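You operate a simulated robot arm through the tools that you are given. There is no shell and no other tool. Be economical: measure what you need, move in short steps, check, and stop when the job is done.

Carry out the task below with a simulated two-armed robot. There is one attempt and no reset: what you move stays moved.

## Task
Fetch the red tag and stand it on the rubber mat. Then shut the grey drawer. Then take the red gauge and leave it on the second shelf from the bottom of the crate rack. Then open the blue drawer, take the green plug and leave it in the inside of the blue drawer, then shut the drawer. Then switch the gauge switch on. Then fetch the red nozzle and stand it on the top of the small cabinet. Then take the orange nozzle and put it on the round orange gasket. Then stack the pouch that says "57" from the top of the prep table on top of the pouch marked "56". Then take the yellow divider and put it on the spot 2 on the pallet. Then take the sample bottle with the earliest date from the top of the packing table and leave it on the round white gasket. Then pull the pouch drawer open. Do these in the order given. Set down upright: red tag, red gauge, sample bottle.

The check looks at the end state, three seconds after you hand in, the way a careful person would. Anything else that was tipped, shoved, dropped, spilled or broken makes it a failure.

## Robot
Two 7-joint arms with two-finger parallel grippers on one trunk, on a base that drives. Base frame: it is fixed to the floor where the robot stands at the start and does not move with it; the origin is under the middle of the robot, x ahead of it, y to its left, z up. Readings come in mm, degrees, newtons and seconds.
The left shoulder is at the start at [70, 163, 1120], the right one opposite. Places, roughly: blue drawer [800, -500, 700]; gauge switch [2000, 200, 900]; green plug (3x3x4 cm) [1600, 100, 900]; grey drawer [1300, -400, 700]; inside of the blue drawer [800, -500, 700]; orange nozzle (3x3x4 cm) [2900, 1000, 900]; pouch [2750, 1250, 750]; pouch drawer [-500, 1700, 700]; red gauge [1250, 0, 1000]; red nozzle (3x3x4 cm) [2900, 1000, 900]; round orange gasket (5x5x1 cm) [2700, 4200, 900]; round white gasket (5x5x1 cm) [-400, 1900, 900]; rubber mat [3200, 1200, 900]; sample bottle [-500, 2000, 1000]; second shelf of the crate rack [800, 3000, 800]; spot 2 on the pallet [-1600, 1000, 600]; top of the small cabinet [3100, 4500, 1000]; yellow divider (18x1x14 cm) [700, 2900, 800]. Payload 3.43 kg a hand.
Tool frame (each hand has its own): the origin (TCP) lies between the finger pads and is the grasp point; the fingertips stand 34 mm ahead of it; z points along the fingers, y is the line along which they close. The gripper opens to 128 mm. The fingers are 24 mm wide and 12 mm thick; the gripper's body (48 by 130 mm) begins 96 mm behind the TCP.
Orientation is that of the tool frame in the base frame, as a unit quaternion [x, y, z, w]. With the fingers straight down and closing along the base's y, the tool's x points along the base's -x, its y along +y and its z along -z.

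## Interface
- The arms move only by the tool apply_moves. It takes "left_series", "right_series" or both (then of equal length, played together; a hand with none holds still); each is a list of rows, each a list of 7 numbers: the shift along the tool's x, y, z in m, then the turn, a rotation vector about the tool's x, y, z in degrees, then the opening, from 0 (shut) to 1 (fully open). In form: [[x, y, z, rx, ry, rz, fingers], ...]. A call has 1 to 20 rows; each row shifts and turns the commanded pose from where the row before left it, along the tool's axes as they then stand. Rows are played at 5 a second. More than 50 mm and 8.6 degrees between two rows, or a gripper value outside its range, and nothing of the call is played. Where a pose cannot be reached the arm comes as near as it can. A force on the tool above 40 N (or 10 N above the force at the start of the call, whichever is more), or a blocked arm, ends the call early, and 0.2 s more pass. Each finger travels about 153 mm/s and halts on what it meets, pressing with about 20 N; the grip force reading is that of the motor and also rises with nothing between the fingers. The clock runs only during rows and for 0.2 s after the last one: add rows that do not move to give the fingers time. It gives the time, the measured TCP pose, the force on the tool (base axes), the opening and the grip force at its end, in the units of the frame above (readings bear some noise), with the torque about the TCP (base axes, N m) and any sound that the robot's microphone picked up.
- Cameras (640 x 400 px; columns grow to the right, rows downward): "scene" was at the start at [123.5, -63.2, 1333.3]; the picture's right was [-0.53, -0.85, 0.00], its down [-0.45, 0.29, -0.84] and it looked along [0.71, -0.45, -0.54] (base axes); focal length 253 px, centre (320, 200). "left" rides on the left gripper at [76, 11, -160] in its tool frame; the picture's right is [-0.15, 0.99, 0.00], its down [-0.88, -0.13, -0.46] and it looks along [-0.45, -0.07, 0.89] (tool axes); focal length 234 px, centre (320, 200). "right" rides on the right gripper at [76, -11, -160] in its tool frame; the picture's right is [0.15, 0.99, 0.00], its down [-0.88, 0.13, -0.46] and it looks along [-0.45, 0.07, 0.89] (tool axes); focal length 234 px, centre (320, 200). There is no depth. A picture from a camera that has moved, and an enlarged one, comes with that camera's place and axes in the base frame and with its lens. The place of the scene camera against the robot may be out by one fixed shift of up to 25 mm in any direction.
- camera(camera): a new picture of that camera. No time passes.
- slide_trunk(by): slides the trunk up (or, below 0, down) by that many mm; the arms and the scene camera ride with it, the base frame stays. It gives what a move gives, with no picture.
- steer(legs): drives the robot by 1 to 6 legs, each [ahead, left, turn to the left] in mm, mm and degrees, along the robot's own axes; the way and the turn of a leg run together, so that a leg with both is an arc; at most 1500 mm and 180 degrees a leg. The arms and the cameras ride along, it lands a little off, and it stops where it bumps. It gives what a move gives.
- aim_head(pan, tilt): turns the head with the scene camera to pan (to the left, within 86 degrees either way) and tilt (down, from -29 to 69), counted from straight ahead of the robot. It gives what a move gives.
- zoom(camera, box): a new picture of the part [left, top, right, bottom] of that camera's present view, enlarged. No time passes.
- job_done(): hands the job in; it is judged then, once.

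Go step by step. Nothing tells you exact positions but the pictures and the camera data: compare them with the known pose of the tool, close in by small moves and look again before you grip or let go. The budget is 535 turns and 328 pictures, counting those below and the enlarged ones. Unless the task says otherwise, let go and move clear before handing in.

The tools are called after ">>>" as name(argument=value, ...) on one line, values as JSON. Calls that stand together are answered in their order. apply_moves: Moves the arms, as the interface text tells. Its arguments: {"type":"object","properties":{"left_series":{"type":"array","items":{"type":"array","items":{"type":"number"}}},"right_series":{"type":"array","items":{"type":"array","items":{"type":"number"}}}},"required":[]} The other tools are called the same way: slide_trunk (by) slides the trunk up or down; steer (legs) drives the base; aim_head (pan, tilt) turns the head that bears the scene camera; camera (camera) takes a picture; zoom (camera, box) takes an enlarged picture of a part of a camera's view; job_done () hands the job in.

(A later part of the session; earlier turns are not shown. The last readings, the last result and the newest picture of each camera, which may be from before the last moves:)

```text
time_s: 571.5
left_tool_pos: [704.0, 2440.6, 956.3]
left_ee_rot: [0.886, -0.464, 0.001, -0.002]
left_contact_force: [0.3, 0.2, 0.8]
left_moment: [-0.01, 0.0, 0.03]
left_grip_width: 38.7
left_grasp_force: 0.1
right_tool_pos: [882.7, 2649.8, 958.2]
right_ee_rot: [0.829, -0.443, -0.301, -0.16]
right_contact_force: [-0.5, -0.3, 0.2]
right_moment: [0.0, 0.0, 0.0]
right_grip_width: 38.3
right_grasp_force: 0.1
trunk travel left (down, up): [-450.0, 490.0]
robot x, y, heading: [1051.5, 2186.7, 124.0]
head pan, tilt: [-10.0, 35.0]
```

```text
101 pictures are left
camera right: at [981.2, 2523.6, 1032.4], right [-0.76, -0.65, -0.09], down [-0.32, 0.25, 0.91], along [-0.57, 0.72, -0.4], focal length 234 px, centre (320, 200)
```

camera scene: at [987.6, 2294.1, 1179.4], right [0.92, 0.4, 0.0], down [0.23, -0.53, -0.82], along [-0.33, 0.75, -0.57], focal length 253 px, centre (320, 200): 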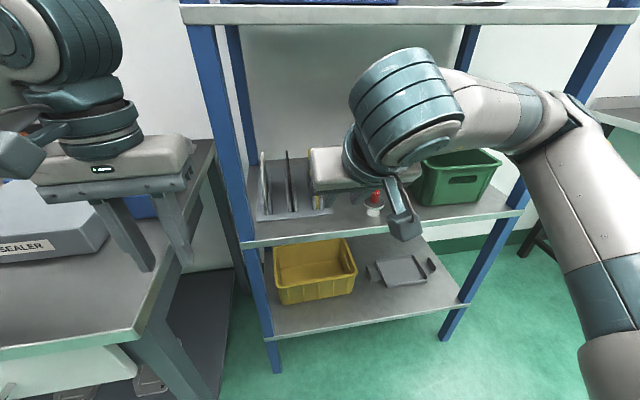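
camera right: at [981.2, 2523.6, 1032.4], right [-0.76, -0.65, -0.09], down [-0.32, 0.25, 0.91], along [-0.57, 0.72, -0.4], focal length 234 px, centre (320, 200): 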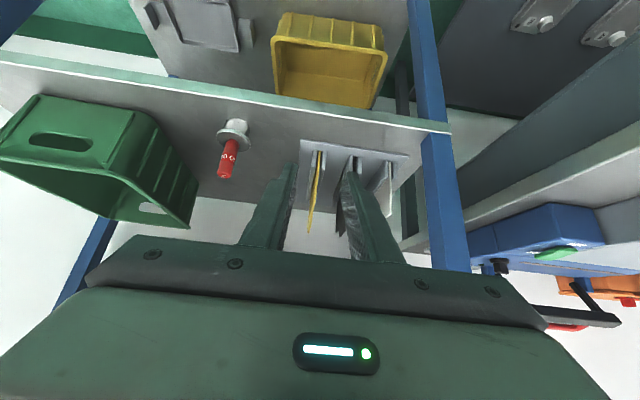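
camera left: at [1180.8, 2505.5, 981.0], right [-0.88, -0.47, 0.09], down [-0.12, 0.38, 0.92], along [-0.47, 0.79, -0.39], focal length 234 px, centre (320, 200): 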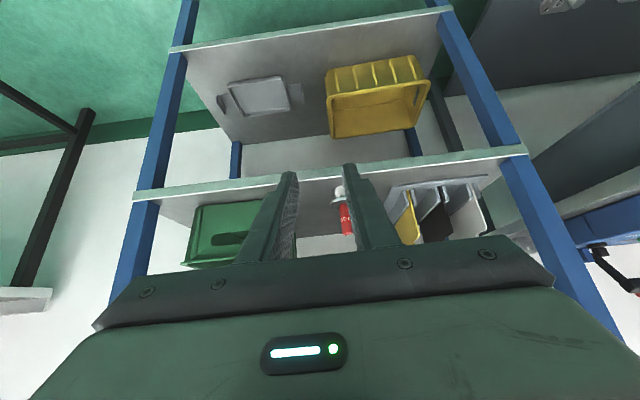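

>>> apply_moves(right_series=[[-0.04, 0.002, 0, 0, 0, 0, 0.3], [-0.04, 0.002, 0, 0, 0, 0, 0.3], [-0.042, 0.001, 0, 0, 0, 0, 0.3], [0, 0, 0.045, 0, 0, 0, 0.3], [0, 0, 0.045, 0, 0, 0, 0.3], [0, 0, 0.045, 0, 0, 0, 0.3], [0, 0, 0, 0, 0, 0, 0.3]])

>>> camera(camera="right")

>>> camera(camera="scene")

```text
time_s: 573.0
left_tool_pos: [704.8, 2440.1, 956.2]
left_ee_rot: [0.887, -0.462, 0.001, -0.002]
left_contact_force: [-0.3, -0.6, -0.7]
left_moment: [-0.02, 0.0, -0.03]
left_grip_width: 38.2
left_grasp_force: 0.1
right_tool_pos: [774.2, 2793.7, 931.6]
right_ee_rot: [0.83, -0.442, -0.301, -0.16]
right_contact_force: [0.1, 0.2, -1.2]
right_moment: [0.01, 0.03, -0.03]
right_grip_width: 38.2
right_grasp_force: 0.0
trunk travel left (down, up): [-450.0, 490.0]
robot x, y, heading: [1054.1, 2188.0, 123.8]
head pan, tilt: [-10.0, 35.0]
```

```text
100 pictures are left
camera right: at [873.3, 2666.0, 1006.4], right [-0.76, -0.65, -0.09], down [-0.32, 0.25, 0.91], along [-0.57, 0.72, -0.4], focal length 234 px, centre (320, 200)
```

right: 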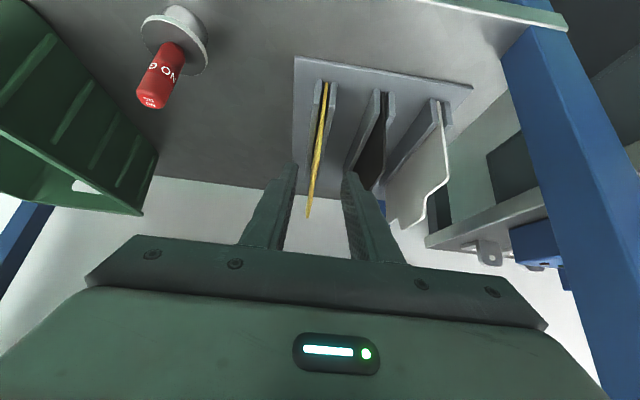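

```text
99 pictures are left
camera scene: at [987.0, 2293.5, 1179.4], right [0.92, 0.4, 0.0], down [0.23, -0.52, -0.82], along [-0.33, 0.75, -0.57], focal length 253 px, centre (320, 200)
```

scene: 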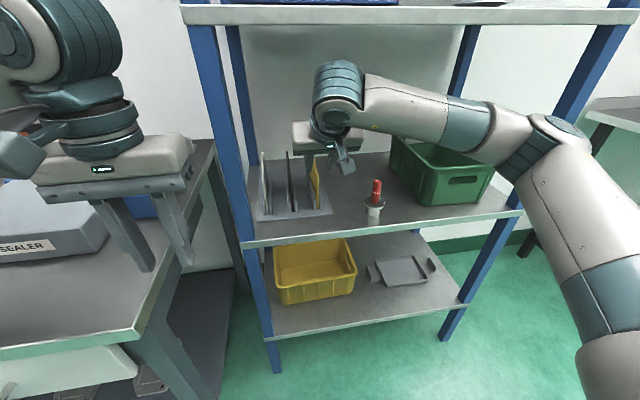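

>>> apply_moves(right_series=[[0, -0.005, 0.02, 0, 0, 0, 0.3], [0, 0, 0.025, 0, 0, 0, 0.3], [0, 0, 0.025, 0, 0, 0, 0.3], [0, 0, 0, 0, 0, 0, 0.3]])

>>> camera(camera="right")

>>> zoom(camera="scene", box=[240, 50, 440, 250])

```text
time_s: 574.0
left_tool_pos: [703.9, 2440.8, 956.5]
left_ee_rot: [0.887, -0.462, 0.001, -0.003]
left_contact_force: [0.0, 0.1, 0.0]
left_moment: [0.03, -0.04, 0.02]
left_grip_width: 38.4
left_grasp_force: 0.1
right_tool_pos: [753.5, 2835.0, 877.0]
right_ee_rot: [0.83, -0.442, -0.3, -0.16]
right_contact_force: [0.4, -0.6, 0.4]
right_moment: [0.02, -0.02, -0.01]
right_grip_width: 38.6
right_grasp_force: 0.0
trunk travel left (down, up): [-450.0, 490.0]
robot x, y, heading: [1052.3, 2188.0, 123.5]
head pan, tilt: [-10.0, 35.0]
```

```text
98 pictures are left
camera right: at [852.7, 2707.2, 952.2], right [-0.76, -0.65, -0.09], down [-0.32, 0.25, 0.91], along [-0.57, 0.72, -0.4], focal length 234 px, centre (320, 200)
```

right: 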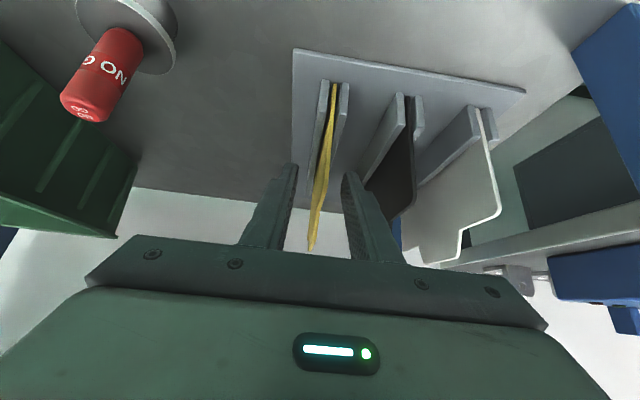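

```text
2.00 times, centred on (340, 150) of scene
camera zoom: at [986.8, 2293.8, 1179.3], right [0.92, 0.4, 0.0], down [0.23, -0.52, -0.82], along [-0.33, 0.75, -0.57], focal length 506 px, centre (280, 300)
```

zoom: 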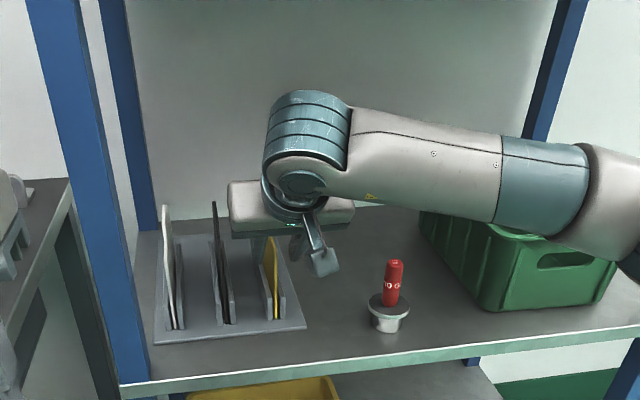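

>>> apply_moves(right_series=[[0, 0, 0, 0, 0, 0, 0.15], [0, 0, 0, 0, 0, 0, 0.05], [0, 0, 0, 0, 0, 0, 0], [0, 0, 0, 0, 0, 0, 0]])

>>> apply_moves(right_series=[[-0.0064, 0, -0.0077, 0, 0, 0, 0], [0, 0, 0, 0, 0, 0, 0]])

>>> camera(camera="right")

```text
time_s: 575.0
left_tool_pos: [704.5, 2440.6, 955.9]
left_ee_rot: [0.887, -0.463, 0.001, -0.003]
left_contact_force: [0.3, -0.4, -0.4]
left_moment: [0.01, 0.05, -0.05]
left_grip_width: 38.3
left_grasp_force: 0.1
right_tool_pos: [754.2, 2834.6, 877.4]
right_ee_rot: [0.83, -0.442, -0.301, -0.16]
right_contact_force: [-0.2, -1.0, 0.5]
right_moment: [0.02, 0.07, -0.03]
right_grip_width: 3.1
right_grasp_force: 20.2
trunk travel left (down, up): [-450.0, 490.0]
robot x, y, heading: [1051.4, 2185.0, 123.9]
head pan, tilt: [-10.0, 35.0]
```

```text
time_s: 575.6
left_tool_pos: [704.0, 2440.6, 956.2]
left_ee_rot: [0.887, -0.462, 0.002, -0.003]
left_contact_force: [0.3, 0.2, -0.3]
left_moment: [-0.04, -0.02, 0.0]
left_grip_width: 38.4
left_grasp_force: 0.0
right_tool_pos: [754.6, 2834.8, 888.0]
right_ee_rot: [0.83, -0.443, -0.299, -0.16]
right_contact_force: [-1.5, -2.6, -1.5]
right_moment: [-0.22, 0.13, -0.05]
right_grip_width: 3.2
right_grasp_force: 19.8
trunk travel left (down, up): [-450.0, 490.0]
robot x, y, heading: [1055.5, 2186.8, 123.9]
head pan, tilt: [-10.0, 35.0]
```

```text
96 pictures are left
camera right: at [852.6, 2708.1, 962.6], right [-0.76, -0.65, -0.09], down [-0.32, 0.25, 0.91], along [-0.57, 0.72, -0.4], focal length 234 px, centre (320, 200)
```

right: 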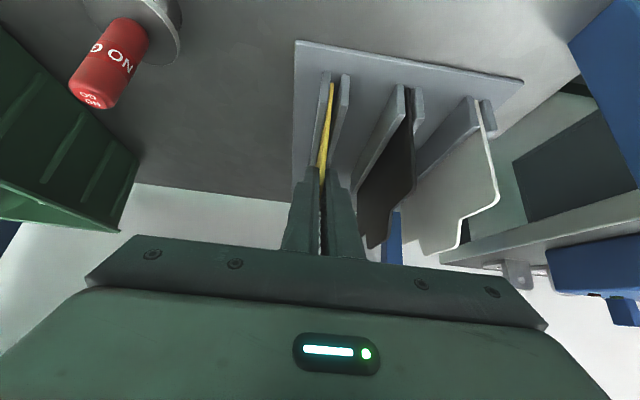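

>>> apply_moves(right_series=[[-0.0129, 0, -0.0153, 0, 0, 0, 0], [-0.0129, 0, -0.0153, 0, 0, 0, 0], [-0.0129, 0, -0.0153, 0, 0, 0, 0], [0, 0, 0, 0, 0, 0, 0]])

>>> zoom(camera="scene", box=[240, 50, 440, 250])

>>> camera(camera="right")

```text
time_s: 576.6
left_tool_pos: [703.7, 2441.6, 955.1]
left_ee_rot: [0.887, -0.462, 0.001, -0.002]
left_contact_force: [0.2, -0.7, -0.6]
left_moment: [-0.02, 0.0, 0.01]
left_grip_width: 38.5
left_grasp_force: 0.1
right_tool_pos: [754.3, 2835.2, 946.7]
right_ee_rot: [0.83, -0.443, -0.299, -0.16]
right_contact_force: [0.4, 0.6, -0.8]
right_moment: [-0.05, -0.06, 0.01]
right_grip_width: 2.9
right_grasp_force: 20.3
trunk travel left (down, up): [-450.0, 490.0]
robot x, y, heading: [1048.8, 2185.8, 123.9]
head pan, tilt: [-10.0, 35.0]
```

```text
2.00 times, centred on (340, 150) of scene
camera zoom: at [986.7, 2294.6, 1179.2], right [0.92, 0.4, 0.0], down [0.23, -0.53, -0.82], along [-0.33, 0.75, -0.57], focal length 506 px, centre (280, 300)
```

zoom: 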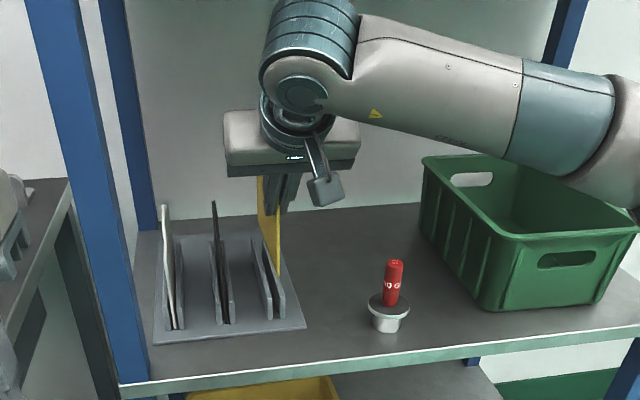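

```text
94 pictures are left
camera right: at [852.2, 2708.7, 1021.7], right [-0.76, -0.65, -0.09], down [-0.32, 0.25, 0.91], along [-0.57, 0.72, -0.4], focal length 234 px, centre (320, 200)
```

right: 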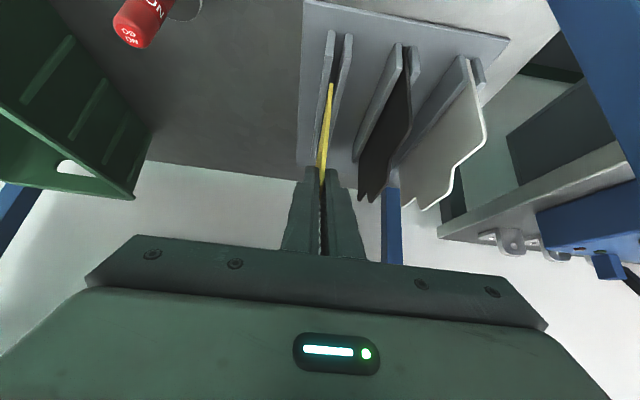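

>>> apply_moves(right_series=[[-0.0129, 0, -0.0153, 0, 0, 0, 0], [0, 0, 0, 0, 0, 0, 0]])

>>> steer(legs=[[-250, 0, 0], [-250, 0, 0]])

>>> camera(camera="scene")

>>> camera(camera="right")

```text
time_s: 577.2
left_tool_pos: [704.1, 2440.1, 955.0]
left_ee_rot: [0.887, -0.462, 0.001, -0.003]
left_contact_force: [-0.6, -0.1, -0.5]
left_moment: [-0.02, -0.05, 0.03]
left_grip_width: 38.2
left_grasp_force: 0.0
right_tool_pos: [754.0, 2835.8, 966.9]
right_ee_rot: [0.83, -0.441, -0.301, -0.159]
right_contact_force: [0.0, 0.4, -0.8]
right_moment: [-0.03, -0.03, 0.02]
right_grip_width: 3.2
right_grasp_force: 20.2
trunk travel left (down, up): [-450.0, 490.0]
robot x, y, heading: [1055.4, 2187.3, 123.6]
head pan, tilt: [-10.0, 35.0]
```

```text
time_s: 580.5
left_tool_pos: [985.7, 2017.3, 955.4]
left_ee_rot: [0.888, -0.46, 0.001, -0.003]
left_contact_force: [-0.7, 0.4, -1.0]
left_moment: [0.01, 0.03, -0.01]
left_grip_width: 38.4
left_grasp_force: 0.0
right_tool_pos: [1032.3, 2413.2, 968.6]
right_ee_rot: [0.832, -0.439, -0.301, -0.159]
right_contact_force: [-0.3, -0.1, -0.5]
right_moment: [-0.05, -0.02, -0.01]
right_grip_width: 3.3
right_grasp_force: 19.8
trunk travel left (down, up): [-450.0, 490.0]
robot x, y, heading: [1336.9, 1766.0, 124.4]
head pan, tilt: [-10.0, 35.0]
```

```text
93 pictures are left
camera scene: at [1268.8, 1872.8, 1179.4], right [0.91, 0.41, 0.0], down [0.23, -0.52, -0.82], along [-0.34, 0.75, -0.57], focal length 253 px, centre (320, 200)
```

scene: 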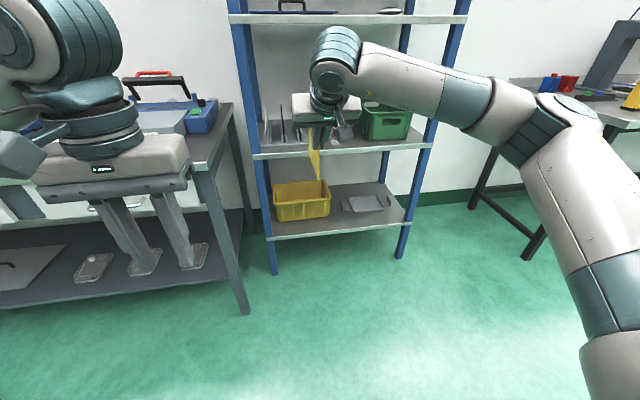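

```text
92 pictures are left
camera right: at [1132.1, 2286.8, 1043.0], right [-0.75, -0.65, -0.09], down [-0.32, 0.24, 0.91], along [-0.57, 0.72, -0.4], focal length 234 px, centre (320, 200)
```

right: 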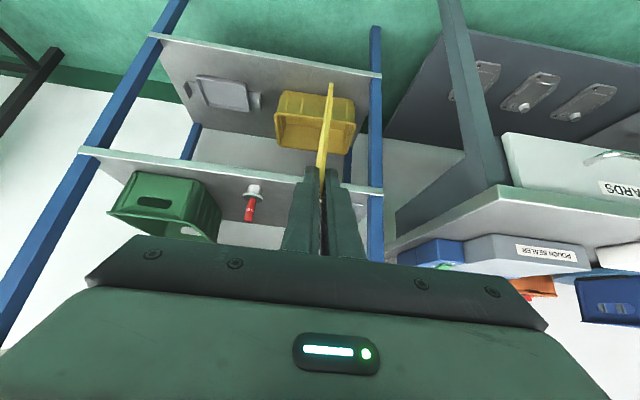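

>>> slide_trunk(by=150)

>>> steer(legs=[[0, 1200, 0], [0, 1000, 0]])

>>> aim_head(pan=15, tilt=30)

>>> camera(camera="scene")

```text
time_s: 582.3
left_tool_pos: [984.7, 2018.1, 1106.3]
left_ee_rot: [0.888, -0.461, 0.002, -0.003]
left_contact_force: [0.3, -0.5, -0.6]
left_moment: [0.02, 0.02, 0.03]
left_grip_width: 38.3
left_grasp_force: 0.1
right_tool_pos: [1032.3, 2414.9, 1117.3]
right_ee_rot: [0.832, -0.439, -0.3, -0.158]
right_contact_force: [-0.1, -0.3, -1.0]
right_moment: [-0.03, -0.03, 0.0]
right_grip_width: 3.0
right_grasp_force: 20.3
trunk travel left (down, up): [-600.0, 340.0]
robot x, y, heading: [1336.9, 1771.3, 124.1]
head pan, tilt: [-10.0, 35.0]
```

```text
time_s: 593.1
left_tool_pos: [-839.9, 791.5, 1105.7]
left_ee_rot: [0.891, -0.455, 0.001, -0.003]
left_contact_force: [0.0, 0.9, 0.2]
left_moment: [0.01, 0.02, -0.04]
left_grip_width: 38.4
left_grasp_force: 0.1
right_tool_pos: [-795.9, 1188.7, 1117.4]
right_ee_rot: [0.835, -0.434, -0.301, -0.156]
right_contact_force: [0.6, 0.2, -1.0]
right_moment: [-0.05, -0.01, 0.0]
right_grip_width: 3.1
right_grasp_force: 20.1
trunk travel left (down, up): [-600.0, 340.0]
robot x, y, heading: [-484.4, 546.8, 124.7]
head pan, tilt: [-10.0, 35.0]
```

```text
time_s: 594.0
left_tool_pos: [-839.0, 791.2, 1106.1]
left_ee_rot: [0.891, -0.454, 0.001, -0.003]
left_contact_force: [0.2, -0.4, -0.3]
left_moment: [0.01, 0.01, 0.0]
left_grip_width: 38.4
left_grasp_force: 0.1
right_tool_pos: [-795.4, 1189.6, 1119.4]
right_ee_rot: [0.834, -0.435, -0.301, -0.156]
right_contact_force: [0.3, -0.4, -0.5]
right_moment: [-0.05, 0.0, -0.02]
right_grip_width: 3.3
right_grasp_force: 20.2
trunk travel left (down, up): [-600.0, 340.0]
robot x, y, heading: [-487.4, 546.1, 124.8]
head pan, tilt: [15.0, 30.0]
```

```text
91 pictures are left
camera scene: at [-585.1, 629.7, 1337.1], right [0.65, 0.76, 0.0], down [0.38, -0.32, -0.87], along [-0.66, 0.56, -0.5], focal length 253 px, centre (320, 200)
```

scene: 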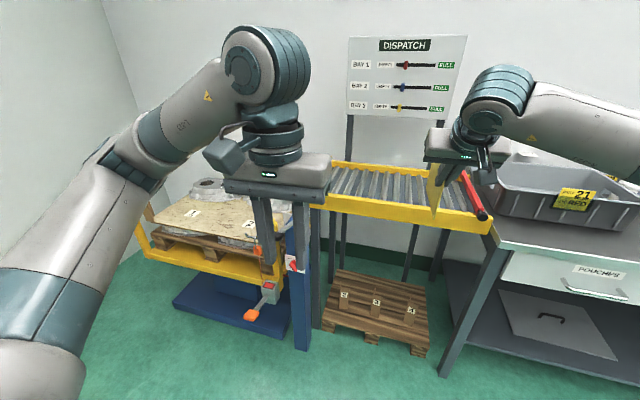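

>>> zoom(camera="scene", box=[130, 160, 310, 290])

>>> zoom(camera="scene", box=[310, 250, 450, 370])

```text
3.08 times, centred on (220, 225) of scene
camera zoom: at [-585.1, 629.7, 1337.1], right [0.65, 0.76, 0.0], down [0.38, -0.32, -0.87], along [-0.66, 0.56, -0.5], focal length 778 px, centre (628, 123)
```

zoom: 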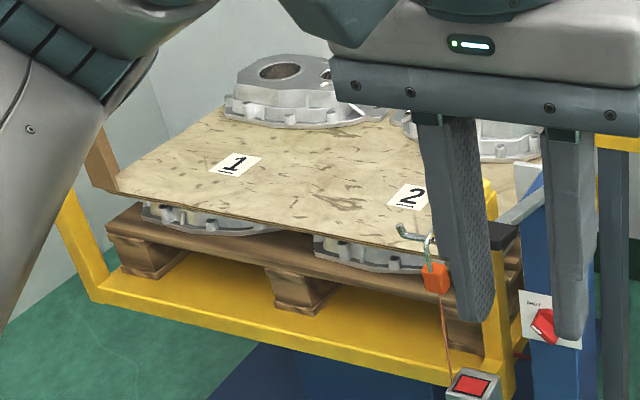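

```text
3.33 times, centred on (380, 310) of scene
camera zoom: at [-585.1, 629.7, 1337.1], right [0.65, 0.76, 0.0], down [0.38, -0.32, -0.87], along [-0.66, 0.56, -0.5], focal length 843 px, centre (120, -167)
```

zoom: 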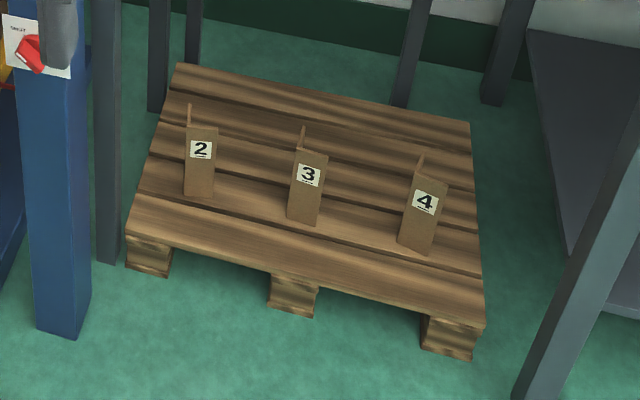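

Spot 2 is the label on the raised pallet sheet near (-1600,1030,~595). I plan to stand the divider there, held as it is now. I drive in front of it.

>>> steer(legs=[[0, 0, -0.9], [0, 740, 0]])

>>> aim_head(pan=-5, tilt=40)

>>> camera(camera="scene")

```text
time_s: 598.2
left_tool_pos: [-1428.2, 399.4, 1106.4]
left_ee_rot: [0.887, -0.463, 0.001, -0.003]
left_contact_force: [0.2, -0.8, -0.4]
left_moment: [0.01, -0.02, -0.01]
left_grip_width: 38.6
left_grasp_force: 0.0
right_tool_pos: [-1378.6, 794.0, 1118.1]
right_ee_rot: [0.83, -0.441, -0.3, -0.16]
right_contact_force: [-0.3, 0.8, -1.4]
right_moment: [-0.05, 0.0, -0.02]
right_grip_width: 3.1
right_grasp_force: 19.3
trunk travel left (down, up): [-600.0, 340.0]
robot x, y, heading: [-1080.8, 146.7, 124.0]
head pan, tilt: [15.0, 30.0]
```

```text
time_s: 599.1
left_tool_pos: [-1428.9, 399.5, 1104.8]
left_ee_rot: [0.887, -0.462, 0.002, -0.003]
left_contact_force: [0.1, 0.3, 0.0]
left_moment: [-0.01, -0.01, -0.04]
left_grip_width: 38.7
left_grasp_force: 0.1
right_tool_pos: [-1379.1, 795.1, 1117.6]
right_ee_rot: [0.83, -0.442, -0.3, -0.158]
right_contact_force: [-0.1, 0.0, -0.9]
right_moment: [-0.04, -0.06, -0.01]
right_grip_width: 3.4
right_grasp_force: 19.8
trunk travel left (down, up): [-600.0, 340.0]
robot x, y, heading: [-1078.2, 146.0, 123.6]
head pan, tilt: [-5.0, 40.0]
```

```text
88 pictures are left
camera scene: at [-1151.2, 246.9, 1321.7], right [0.88, 0.48, 0.0], down [0.31, -0.56, -0.77], along [-0.37, 0.67, -0.64], focal length 253 px, centre (320, 200)
```

scene: 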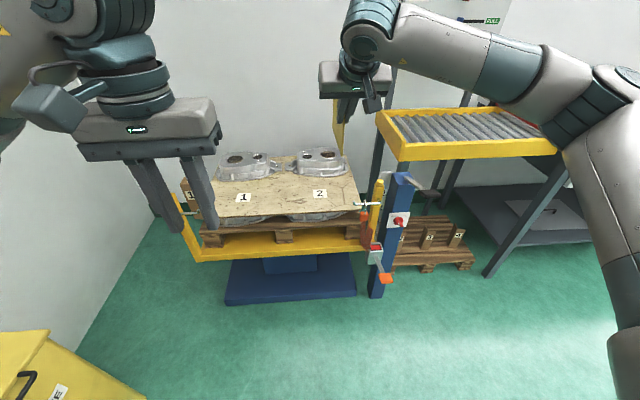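

>>> steer(legs=[[240, 30, 0.4]])

>>> camera(camera="right")

>>> camera(camera="scene")

```text
time_s: 600.8
left_tool_pos: [-1584.4, 574.0, 1106.5]
left_ee_rot: [0.888, -0.459, 0.001, -0.004]
left_contact_force: [-0.8, -0.3, 0.3]
left_moment: [0.0, -0.05, -0.01]
left_grip_width: 38.2
left_grasp_force: 0.1
right_tool_pos: [-1537.0, 969.9, 1117.8]
right_ee_rot: [0.832, -0.439, -0.3, -0.158]
right_contact_force: [-0.4, -0.5, -0.6]
right_moment: [-0.06, -0.01, -0.03]
right_grip_width: 3.5
right_grasp_force: 20.2
trunk travel left (down, up): [-600.0, 340.0]
robot x, y, heading: [-1234.1, 323.4, 124.1]
head pan, tilt: [-5.0, 40.0]
```

```text
87 pictures are left
camera right: at [-1438.1, 843.2, 1192.6], right [-0.75, -0.65, -0.09], down [-0.32, 0.25, 0.91], along [-0.57, 0.72, -0.4], focal length 234 px, centre (320, 200)
```

right: 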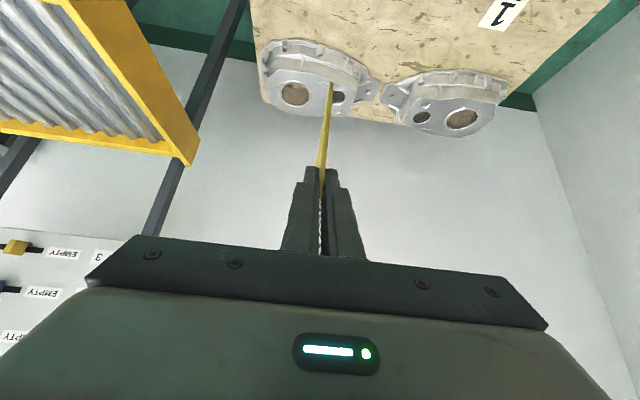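

```text
86 pictures are left
camera scene: at [-1307.3, 423.0, 1321.7], right [0.87, 0.49, 0.0], down [0.31, -0.56, -0.77], along [-0.37, 0.67, -0.64], focal length 253 px, centre (320, 200)
```

scene: 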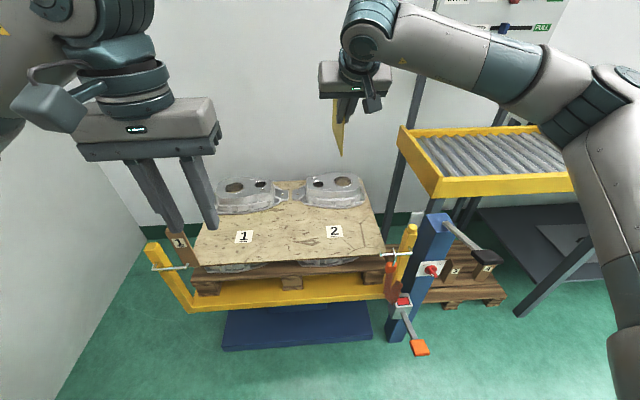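

>>> camera(camera="left")

```text
85 pictures are left
camera left: at [-1551.8, 504.3, 1265.4], right [-0.89, -0.45, -0.01], down [-0.4, 0.79, 0.46], along [-0.2, 0.41, -0.89], focal length 234 px, centre (320, 200)
```

left: 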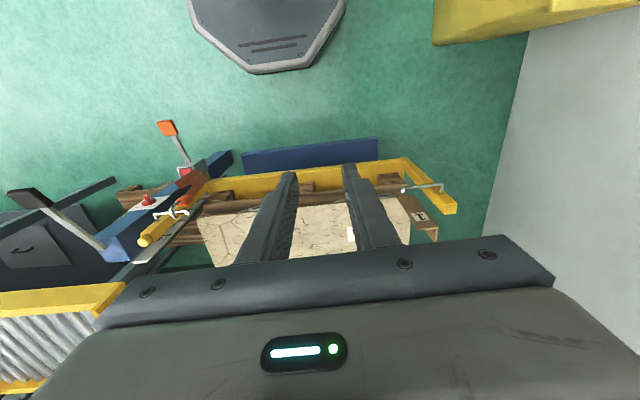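

>>> slide_trunk(by=-250)

>>> camera(camera="scene")

>>> camera(camera="right")

```text
time_s: 603.4
left_tool_pos: [-1584.8, 574.2, 856.5]
left_ee_rot: [0.888, -0.459, 0.002, -0.003]
left_contact_force: [-0.8, 0.4, 0.3]
left_moment: [-0.03, -0.02, 0.0]
left_grip_width: 38.5
left_grasp_force: 0.0
right_tool_pos: [-1537.6, 968.3, 868.3]
right_ee_rot: [0.832, -0.439, -0.302, -0.158]
right_contact_force: [0.0, -0.7, -2.0]
right_moment: [-0.06, -0.05, 0.03]
right_grip_width: 3.1
right_grasp_force: 19.9
trunk travel left (down, up): [-350.0, 590.0]
robot x, y, heading: [-1235.9, 317.8, 124.0]
head pan, tilt: [-5.0, 40.0]
```

```text
84 pictures are left
camera scene: at [-1307.0, 422.7, 1071.8], right [0.87, 0.49, 0.0], down [0.31, -0.56, -0.77], along [-0.37, 0.67, -0.64], focal length 253 px, centre (320, 200)
```

scene: 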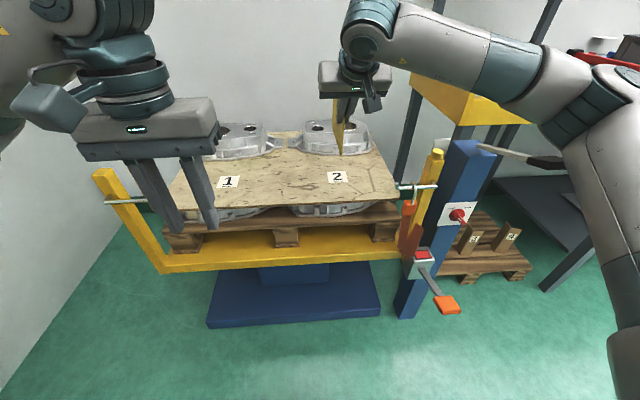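

```text
83 pictures are left
camera right: at [-1437.9, 843.0, 942.8], right [-0.75, -0.65, -0.09], down [-0.32, 0.25, 0.91], along [-0.57, 0.72, -0.4], focal length 234 px, centre (320, 200)
```

right: 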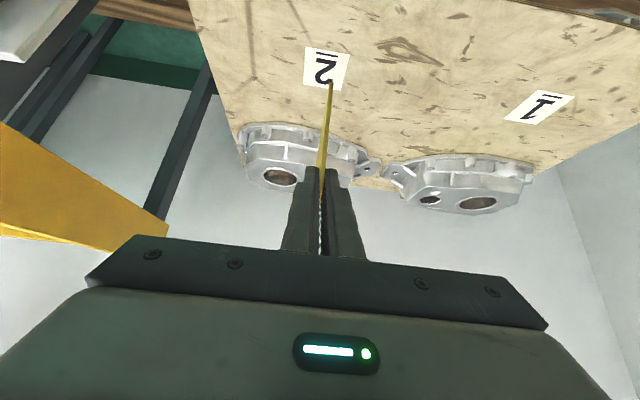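

>>> apply_moves(right_series=[[0.0176, -0.004, 0.0287, 0, 0, 0, 0], [0.0176, 0, 0.0287, 0, 0, 0, 0], [0.0176, 0, 0.0287, 0, 0, 0, 0], [0, 0, 0, 0, 0, 0, 0]])

>>> camera(camera="right")

>>> camera(camera="scene")

```text
time_s: 604.4
left_tool_pos: [-1584.8, 574.0, 855.3]
left_ee_rot: [0.887, -0.461, 0.001, -0.003]
left_contact_force: [0.6, 0.6, 0.2]
left_moment: [-0.02, 0.0, 0.01]
left_grip_width: 38.3
left_grasp_force: 0.0
right_tool_pos: [-1544.2, 980.4, 771.0]
right_ee_rot: [0.831, -0.44, -0.302, -0.158]
right_contact_force: [0.1, 0.4, -0.8]
right_moment: [-0.1, -0.02, 0.0]
right_grip_width: 3.3
right_grasp_force: 19.4
trunk travel left (down, up): [-350.0, 590.0]
robot x, y, heading: [-1233.9, 321.6, 124.1]
head pan, tilt: [-5.0, 40.0]
```

```text
82 pictures are left
camera right: at [-1445.3, 854.8, 845.1], right [-0.75, -0.65, -0.09], down [-0.32, 0.25, 0.91], along [-0.57, 0.72, -0.4], focal length 234 px, centre (320, 200)
```

right: 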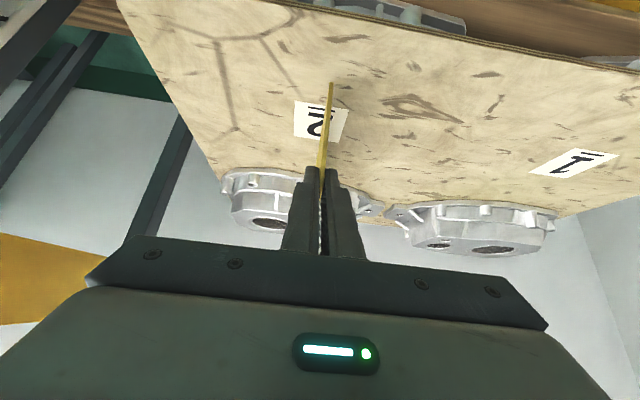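

```text
81 pictures are left
camera scene: at [-1307.0, 422.6, 1071.8], right [0.87, 0.49, 0.0], down [0.31, -0.56, -0.77], along [-0.37, 0.67, -0.64], focal length 253 px, centre (320, 200)
```

scene: 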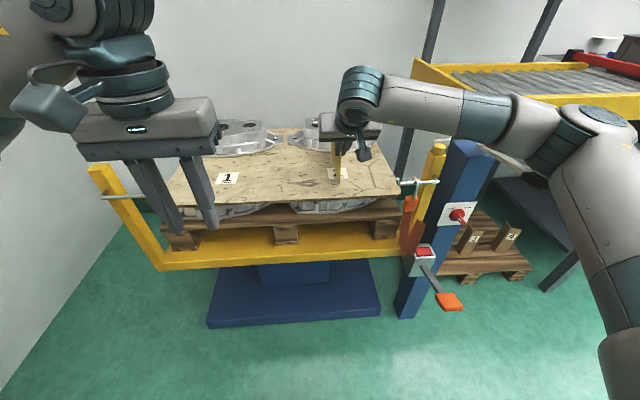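

>>> apply_moves(right_series=[[0.0207, -0.003, -0.0174, 0, 0, 0, 0], [0.0032, 0, 0.0038, 0, 0, 0, 0], [0.0032, 0, 0.0038, 0, 0, 0, 0], [0, 0, 0, 0, 0, 0, 0]])

>>> zoom(camera="right", box=[220, 40, 420, 200])

>>> zoom(camera="scene", box=[260, 100, 420, 220])

```text
time_s: 605.4
left_tool_pos: [-1584.0, 572.4, 856.6]
left_ee_rot: [0.888, -0.46, 0.001, -0.004]
left_contact_force: [0.8, 0.1, -0.3]
left_moment: [0.0, 0.0, 0.0]
left_grip_width: 38.5
left_grasp_force: 0.1
right_tool_pos: [-1525.5, 962.9, 760.4]
right_ee_rot: [0.831, -0.439, -0.302, -0.159]
right_contact_force: [0.0, -0.8, 6.4]
right_moment: [0.42, 0.29, -0.02]
right_grip_width: 3.1
right_grasp_force: 20.7
trunk travel left (down, up): [-350.0, 590.0]
robot x, y, heading: [-1236.4, 319.3, 124.1]
head pan, tilt: [-5.0, 40.0]
```

```text
2.50 times, centred on (320, 120) of right
camera zoom: at [-1426.7, 836.2, 835.7], right [-0.75, -0.65, -0.09], down [-0.32, 0.24, 0.91], along [-0.57, 0.72, -0.39], focal length 585 px, centre (320, 400)
```

zoom: 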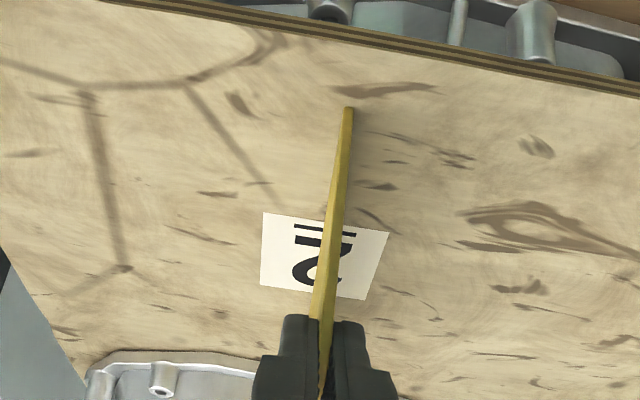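

```text
3.33 times, centred on (340, 160) of scene
camera zoom: at [-1306.8, 422.0, 1072.0], right [0.87, 0.49, 0.0], down [0.31, -0.56, -0.77], along [-0.37, 0.67, -0.64], focal length 843 px, centre (253, 333)
```

zoom: 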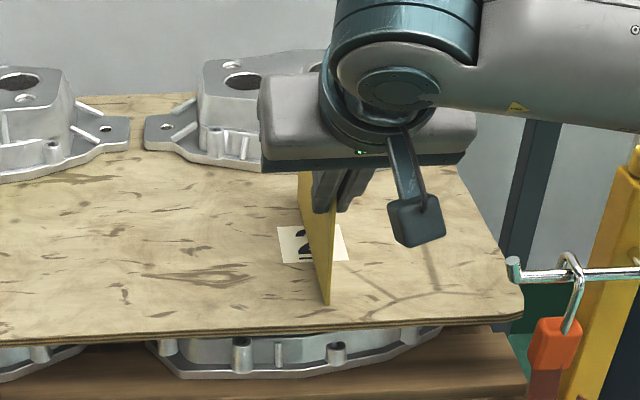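

>>> apply_moves(right_series=[[0, 0, 0, 0, 0, 0, 0.03], [0, 0, 0, 0, 0, 0, 0.04], [0, 0, 0, 0, 0, 0, 0.06], [0, 0, 0, 0, 0, 0, 0.1], [0, 0, 0, 0, 0, 0, 0.16], [0, 0, 0, 0, 0, 0, 0.24], [0, 0, 0, 0, 0, 0, 0.3], [0, 0, 0, 0, 0, 0, 0.3]])

>>> zoom(camera="right", box=[220, 40, 420, 240])

>>> zoom(camera="scene", box=[260, 100, 420, 220])

```text
time_s: 607.2
left_tool_pos: [-1584.0, 574.1, 856.0]
left_ee_rot: [0.888, -0.461, 0.002, -0.003]
left_contact_force: [-0.1, 0.0, 1.0]
left_moment: [0.04, 0.0, 0.01]
left_grip_width: 38.5
left_grasp_force: 0.0
right_tool_pos: [-1526.2, 964.3, 760.5]
right_ee_rot: [0.831, -0.44, -0.301, -0.159]
right_contact_force: [-0.4, -0.3, 0.3]
right_moment: [0.0, 0.02, 0.0]
right_grip_width: 38.3
right_grasp_force: 0.1
trunk travel left (down, up): [-350.0, 590.0]
robot x, y, heading: [-1235.8, 323.8, 124.1]
head pan, tilt: [-5.0, 40.0]
```

```text
2.00 times, centred on (320, 140) of right
camera zoom: at [-1426.7, 836.6, 834.8], right [-0.75, -0.65, -0.09], down [-0.32, 0.25, 0.91], along [-0.57, 0.72, -0.4], focal length 468 px, centre (320, 320)
```

zoom: 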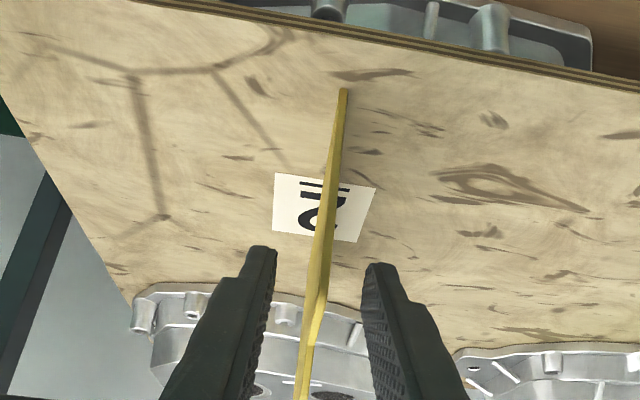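

```text
3.33 times, centred on (340, 160) of scene
camera zoom: at [-1306.9, 422.4, 1071.8], right [0.87, 0.49, 0.0], down [0.31, -0.56, -0.77], along [-0.37, 0.67, -0.64], focal length 843 px, centre (253, 333)
```

zoom: 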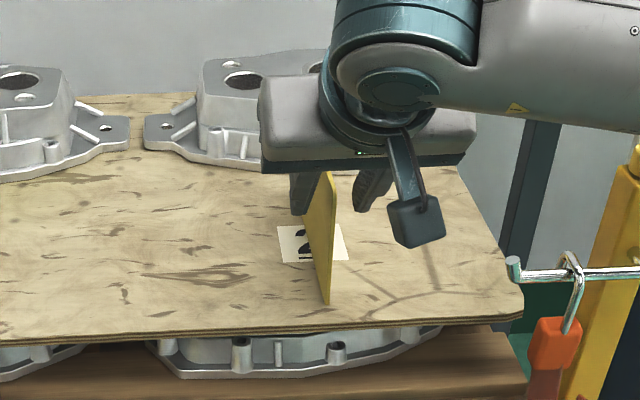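

The divider stands freely on spot 2. I withdraw along the tool axis.

>>> apply_moves(right_series=[[0, 0, -0.02, 0, 0, 0, 0.3], [0, 0, -0.03, 0, 0, 0, 0.3], [0, 0, -0.04, 0, 0, 0, 0.3], [0, 0, -0.04, 0, 0, 0, 0.3], [0, 0, -0.04, 0, 0, 0, 0.3]])

>>> steer(legs=[[-300, 0, 0]])

>>> slide_trunk(by=250)

>>> zoom(camera="scene", box=[180, 100, 420, 260])

```text
time_s: 608.4
left_tool_pos: [-1585.0, 574.3, 856.0]
left_ee_rot: [0.888, -0.46, 0.001, -0.003]
left_contact_force: [-0.7, 0.6, 0.1]
left_moment: [0.0, -0.01, -0.04]
left_grip_width: 38.7
left_grasp_force: 0.1
right_tool_pos: [-1464.1, 870.8, 887.7]
right_ee_rot: [0.831, -0.44, -0.301, -0.16]
right_contact_force: [-0.6, 0.2, 1.7]
right_moment: [0.02, -0.04, -0.01]
right_grip_width: 38.6
right_grasp_force: 0.0
trunk travel left (down, up): [-350.0, 590.0]
robot x, y, heading: [-1232.1, 323.3, 124.1]
head pan, tilt: [-5.0, 40.0]
```

```text
time_s: 610.5
left_tool_pos: [-1419.2, 327.9, 857.1]
left_ee_rot: [0.888, -0.459, 0.0, -0.004]
left_contact_force: [0.4, -0.6, 0.9]
left_moment: [0.03, 0.02, 0.0]
left_grip_width: 38.4
left_grasp_force: 0.0
right_tool_pos: [-1299.4, 627.1, 886.7]
right_ee_rot: [0.831, -0.439, -0.301, -0.159]
right_contact_force: [0.8, 0.1, -0.1]
right_moment: [0.03, -0.02, 0.02]
right_grip_width: 38.4
right_grasp_force: 0.1
trunk travel left (down, up): [-350.0, 590.0]
robot x, y, heading: [-1072.9, 76.8, 124.3]
head pan, tilt: [-5.0, 40.0]
```

```text
time_s: 613.0
left_tool_pos: [-1419.3, 329.3, 1105.6]
left_ee_rot: [0.888, -0.459, 0.002, -0.002]
left_contact_force: [0.6, -0.4, -0.4]
left_moment: [-0.02, -0.01, 0.01]
left_grip_width: 38.2
left_grasp_force: 0.0
right_tool_pos: [-1299.5, 626.4, 1137.2]
right_ee_rot: [0.832, -0.439, -0.3, -0.158]
right_contact_force: [-0.2, 0.9, -0.8]
right_moment: [0.03, -0.06, -0.04]
right_grip_width: 38.4
right_grasp_force: 0.1
trunk travel left (down, up): [-600.0, 340.0]
robot x, y, heading: [-1068.4, 76.7, 124.1]
head pan, tilt: [-5.0, 40.0]
```

```text
2.50 times, centred on (300, 180) of scene
camera zoom: at [-1141.4, 178.2, 1321.7], right [0.87, 0.49, 0.0], down [0.31, -0.56, -0.77], along [-0.37, 0.67, -0.64], focal length 632 px, centre (370, 250)
```

zoom: 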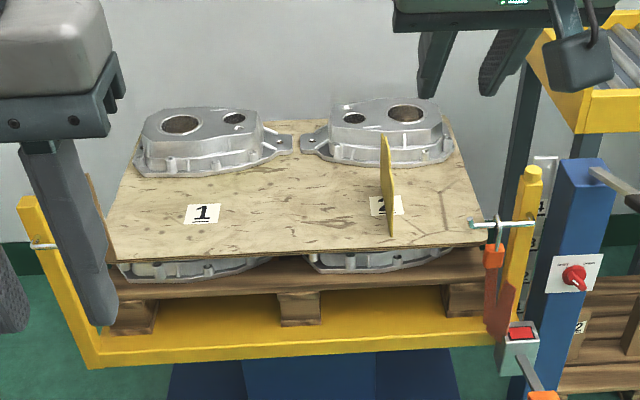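

The divider is on spot 2. Next: the sample bottles on the packing table. I restore the right hand and drive over.

>>> apply_moves(right_series=[[0, 0, 0, 0, 8, 0, 0.3], [0, 0, 0, 0, 8, 0, 0.3], [0, 0, 0, 0, 8, 0, 0.3], [0, 0, 0, 0, 8, 0, 0.3], [0, 0, 0, 0, 8, 0, 0.3], [0.03, 0, 0, 0, 0, 0, 0.3], [0.03, 0, 0, 0, 0, 0, 0.3]])

>>> steer(legs=[[0, -850, 0], [0, -850, 0]])

>>> aim_head(pan=15, tilt=25)

>>> camera(camera="scene")

```text
time_s: 614.6
left_tool_pos: [-1419.7, 328.0, 1105.0]
left_ee_rot: [0.888, -0.459, 0.001, -0.003]
left_contact_force: [0.1, 1.1, 0.2]
left_moment: [0.0, -0.05, -0.01]
left_grip_width: 38.4
left_grasp_force: 0.0
right_tool_pos: [-1268.6, 575.9, 1137.5]
right_ee_rot: [0.884, -0.467, 0.003, 0.001]
right_contact_force: [-0.2, -0.4, -0.5]
right_moment: [0.0, -0.02, -0.01]
right_grip_width: 38.4
right_grasp_force: 0.1
trunk travel left (down, up): [-600.0, 340.0]
robot x, y, heading: [-1069.4, 77.3, 124.0]
head pan, tilt: [-5.0, 40.0]
```

```text
time_s: 623.4
left_tool_pos: [-5.6, 1308.9, 1105.4]
left_ee_rot: [0.893, -0.449, 0.001, -0.003]
left_contact_force: [0.4, 1.0, -0.2]
left_moment: [0.01, 0.01, 0.0]
left_grip_width: 38.3
left_grasp_force: 0.0
right_tool_pos: [140.2, 1558.6, 1136.0]
right_ee_rot: [0.89, -0.457, 0.002, 0.001]
right_contact_force: [-0.6, 0.2, -0.5]
right_moment: [-0.02, 0.0, -0.02]
right_grip_width: 38.4
right_grasp_force: 0.0
trunk travel left (down, up): [-600.0, 340.0]
robot x, y, heading: [352.4, 1065.5, 125.7]
head pan, tilt: [-5.0, 40.0]
```

```text
time_s: 624.2
left_tool_pos: [-6.1, 1308.6, 1105.6]
left_ee_rot: [0.893, -0.449, 0.001, -0.003]
left_contact_force: [0.3, 0.0, -0.6]
left_moment: [0.02, -0.02, -0.02]
left_grip_width: 38.6
left_grasp_force: 0.2
right_tool_pos: [138.8, 1559.8, 1135.5]
right_ee_rot: [0.89, -0.456, 0.002, 0.0]
right_contact_force: [0.3, 0.0, 0.8]
right_moment: [0.02, 0.0, 0.0]
right_grip_width: 38.4
right_grasp_force: 0.1
trunk travel left (down, up): [-600.0, 340.0]
robot x, y, heading: [351.3, 1062.3, 125.6]
head pan, tilt: [15.0, 25.0]
```

```text
75 pictures are left
camera scene: at [247.2, 1149.9, 1345.0], right [0.64, 0.77, 0.0], down [0.33, -0.27, -0.91], along [-0.7, 0.58, -0.42], focal length 253 px, centre (320, 200)
```

scene: 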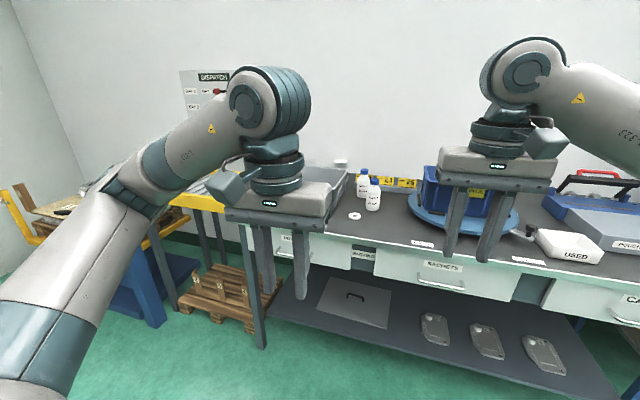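

>>> steer(legs=[[0, 0, -1.7], [450, 0, 0]])

>>> aim_head(pan=20, tilt=35)

>>> camera(camera="scene")

>>> zoom(camera="scene", box=[240, 120, 440, 260])

```text
time_s: 627.3
left_tool_pos: [-252.3, 1682.7, 1106.4]
left_ee_rot: [0.89, -0.456, 0.002, -0.004]
left_contact_force: [-0.5, -0.2, 0.4]
left_moment: [-0.03, 0.01, 0.0]
left_grip_width: 38.5
left_grasp_force: 0.1
right_tool_pos: [-103.1, 1931.3, 1135.8]
right_ee_rot: [0.886, -0.463, 0.002, 0.001]
right_contact_force: [-0.3, 0.2, 0.3]
right_moment: [0.0, 0.02, 0.06]
right_grip_width: 38.4
right_grasp_force: 0.0
trunk travel left (down, up): [-600.0, 340.0]
robot x, y, heading: [94.5, 1432.4, 124.9]
head pan, tilt: [15.0, 25.0]
```

```text
time_s: 628.0
left_tool_pos: [-252.2, 1682.1, 1106.1]
left_ee_rot: [0.889, -0.457, 0.002, -0.004]
left_contact_force: [-0.8, 0.2, -0.5]
left_moment: [-0.01, 0.01, 0.01]
left_grip_width: 38.3
left_grasp_force: 0.0
right_tool_pos: [-103.1, 1930.7, 1135.1]
right_ee_rot: [0.886, -0.463, 0.002, 0.002]
right_contact_force: [0.1, -0.4, 0.4]
right_moment: [-0.01, -0.01, -0.01]
right_grip_width: 38.2
right_grasp_force: 0.0
trunk travel left (down, up): [-600.0, 340.0]
robot x, y, heading: [101.3, 1435.6, 124.5]
head pan, tilt: [20.0, 35.0]
```

```text
74 pictures are left
camera scene: at [-3.4, 1511.1, 1329.3], right [0.58, 0.82, 0.0], down [0.47, -0.33, -0.82], along [-0.67, 0.47, -0.57], focal length 253 px, centre (320, 200)
```

scene: 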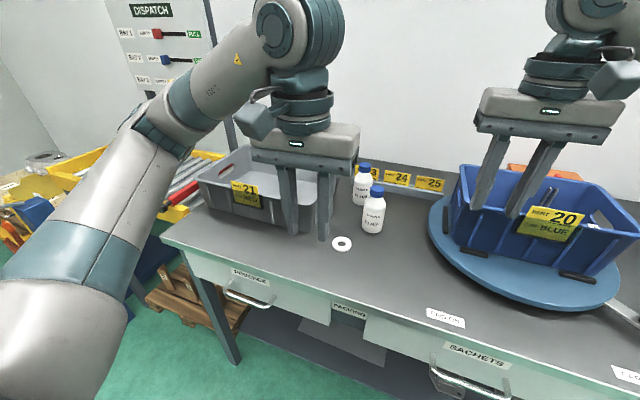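

```text
2.86 times, centred on (340, 190) of scene
camera zoom: at [-3.4, 1511.1, 1329.3], right [0.58, 0.82, 0.0], down [0.47, -0.33, -0.82], along [-0.67, 0.47, -0.57], focal length 723 px, centre (263, 229)
```

zoom: 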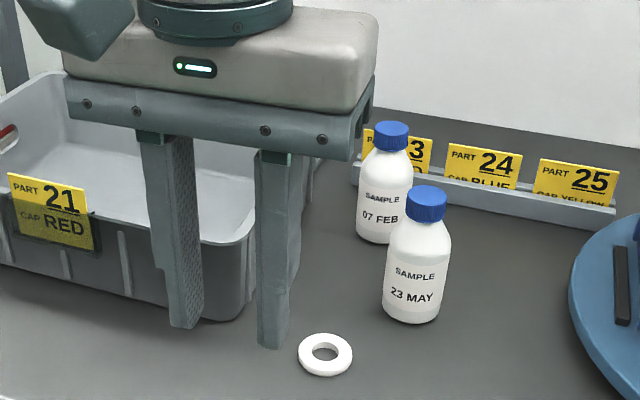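

>>> camera(camera="left")

```text
72 pictures are left
camera left: at [-218.9, 1613.0, 1265.4], right [-0.89, -0.46, -0.01], down [-0.41, 0.79, 0.46], along [-0.2, 0.41, -0.89], focal length 234 px, centre (320, 200)
```

left: 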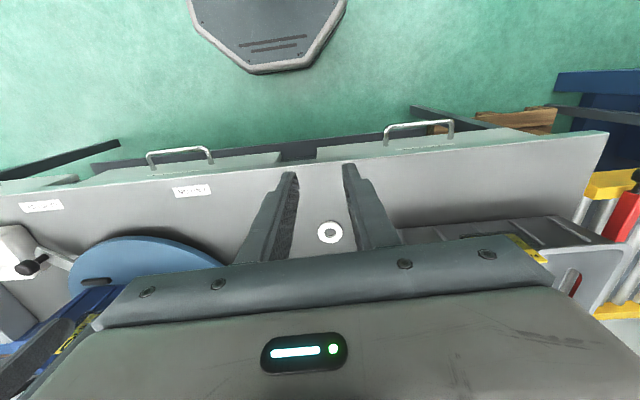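

>>> steer(legs=[[130, 0, -0.6]])

>>> apply_moves(left_series=[[-0.045, 0, 0, 0, 0, 0, 0.6], [-0.045, 0, 0, 0, 0, 0, 0.6], [-0.045, 0, 0, 0, 0, 0, 0.6], [-0.045, 0, 0, 0, 0, 0, 0.6], [-0.045, 0, 0, 0, 0, 0, 0.6], [0, 0, 0, 0, 0, 0, 0.6]])

>>> camera(camera="left")

>>> camera(camera="scene")

```text
time_s: 629.3
left_tool_pos: [-321.7, 1795.6, 1106.8]
left_ee_rot: [0.886, -0.463, 0.001, -0.003]
left_contact_force: [0.3, 0.0, -0.1]
left_moment: [0.0, 0.01, 0.01]
left_grip_width: 38.7
left_grasp_force: 0.0
right_tool_pos: [-168.1, 2042.1, 1136.3]
right_ee_rot: [0.883, -0.47, 0.001, 0.002]
right_contact_force: [-0.1, -1.0, 0.1]
right_moment: [-0.03, 0.04, 0.01]
right_grip_width: 38.0
right_grasp_force: 0.0
trunk travel left (down, up): [-600.0, 340.0]
robot x, y, heading: [26.3, 1538.8, 123.6]
head pan, tilt: [20.0, 35.0]
```

```text
time_s: 630.7
left_tool_pos: [-453.0, 1979.4, 1105.1]
left_ee_rot: [0.887, -0.463, 0.001, -0.004]
left_contact_force: [-0.5, 0.1, 0.7]
left_moment: [0.04, 0.01, 0.0]
left_grip_width: 76.9
left_grasp_force: 0.0
right_tool_pos: [-166.9, 2040.6, 1136.3]
right_ee_rot: [0.883, -0.47, 0.001, 0.001]
right_contact_force: [0.2, 0.6, 0.6]
right_moment: [0.03, -0.02, -0.01]
right_grip_width: 38.5
right_grasp_force: 0.1
trunk travel left (down, up): [-600.0, 340.0]
robot x, y, heading: [31.3, 1540.1, 123.7]
head pan, tilt: [20.0, 35.0]
```

```text
71 pictures are left
camera left: at [-419.8, 1909.1, 1263.7], right [-0.9, -0.44, -0.01], down [-0.4, 0.8, 0.46], along [-0.2, 0.41, -0.89], focal length 234 px, centre (320, 200)
```

left: 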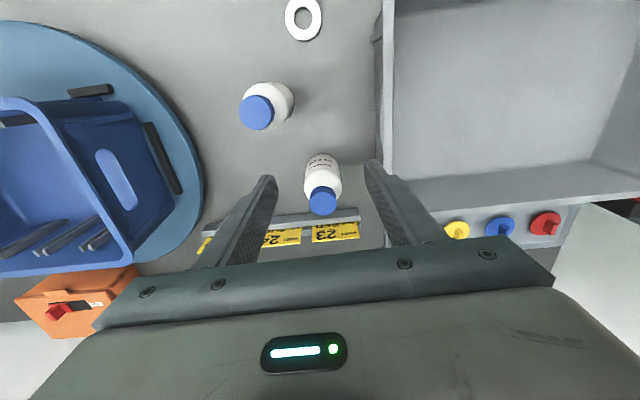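

```text
70 pictures are left
camera scene: at [-74.9, 1619.2, 1329.4], right [0.59, 0.81, 0.0], down [0.46, -0.34, -0.82], along [-0.66, 0.48, -0.57], focal length 253 px, centre (320, 200)
```

scene: 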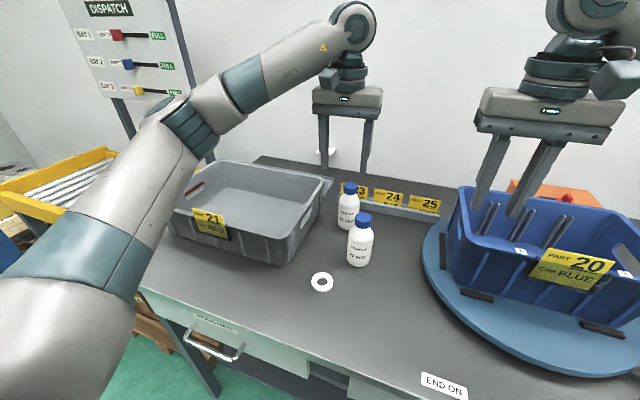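

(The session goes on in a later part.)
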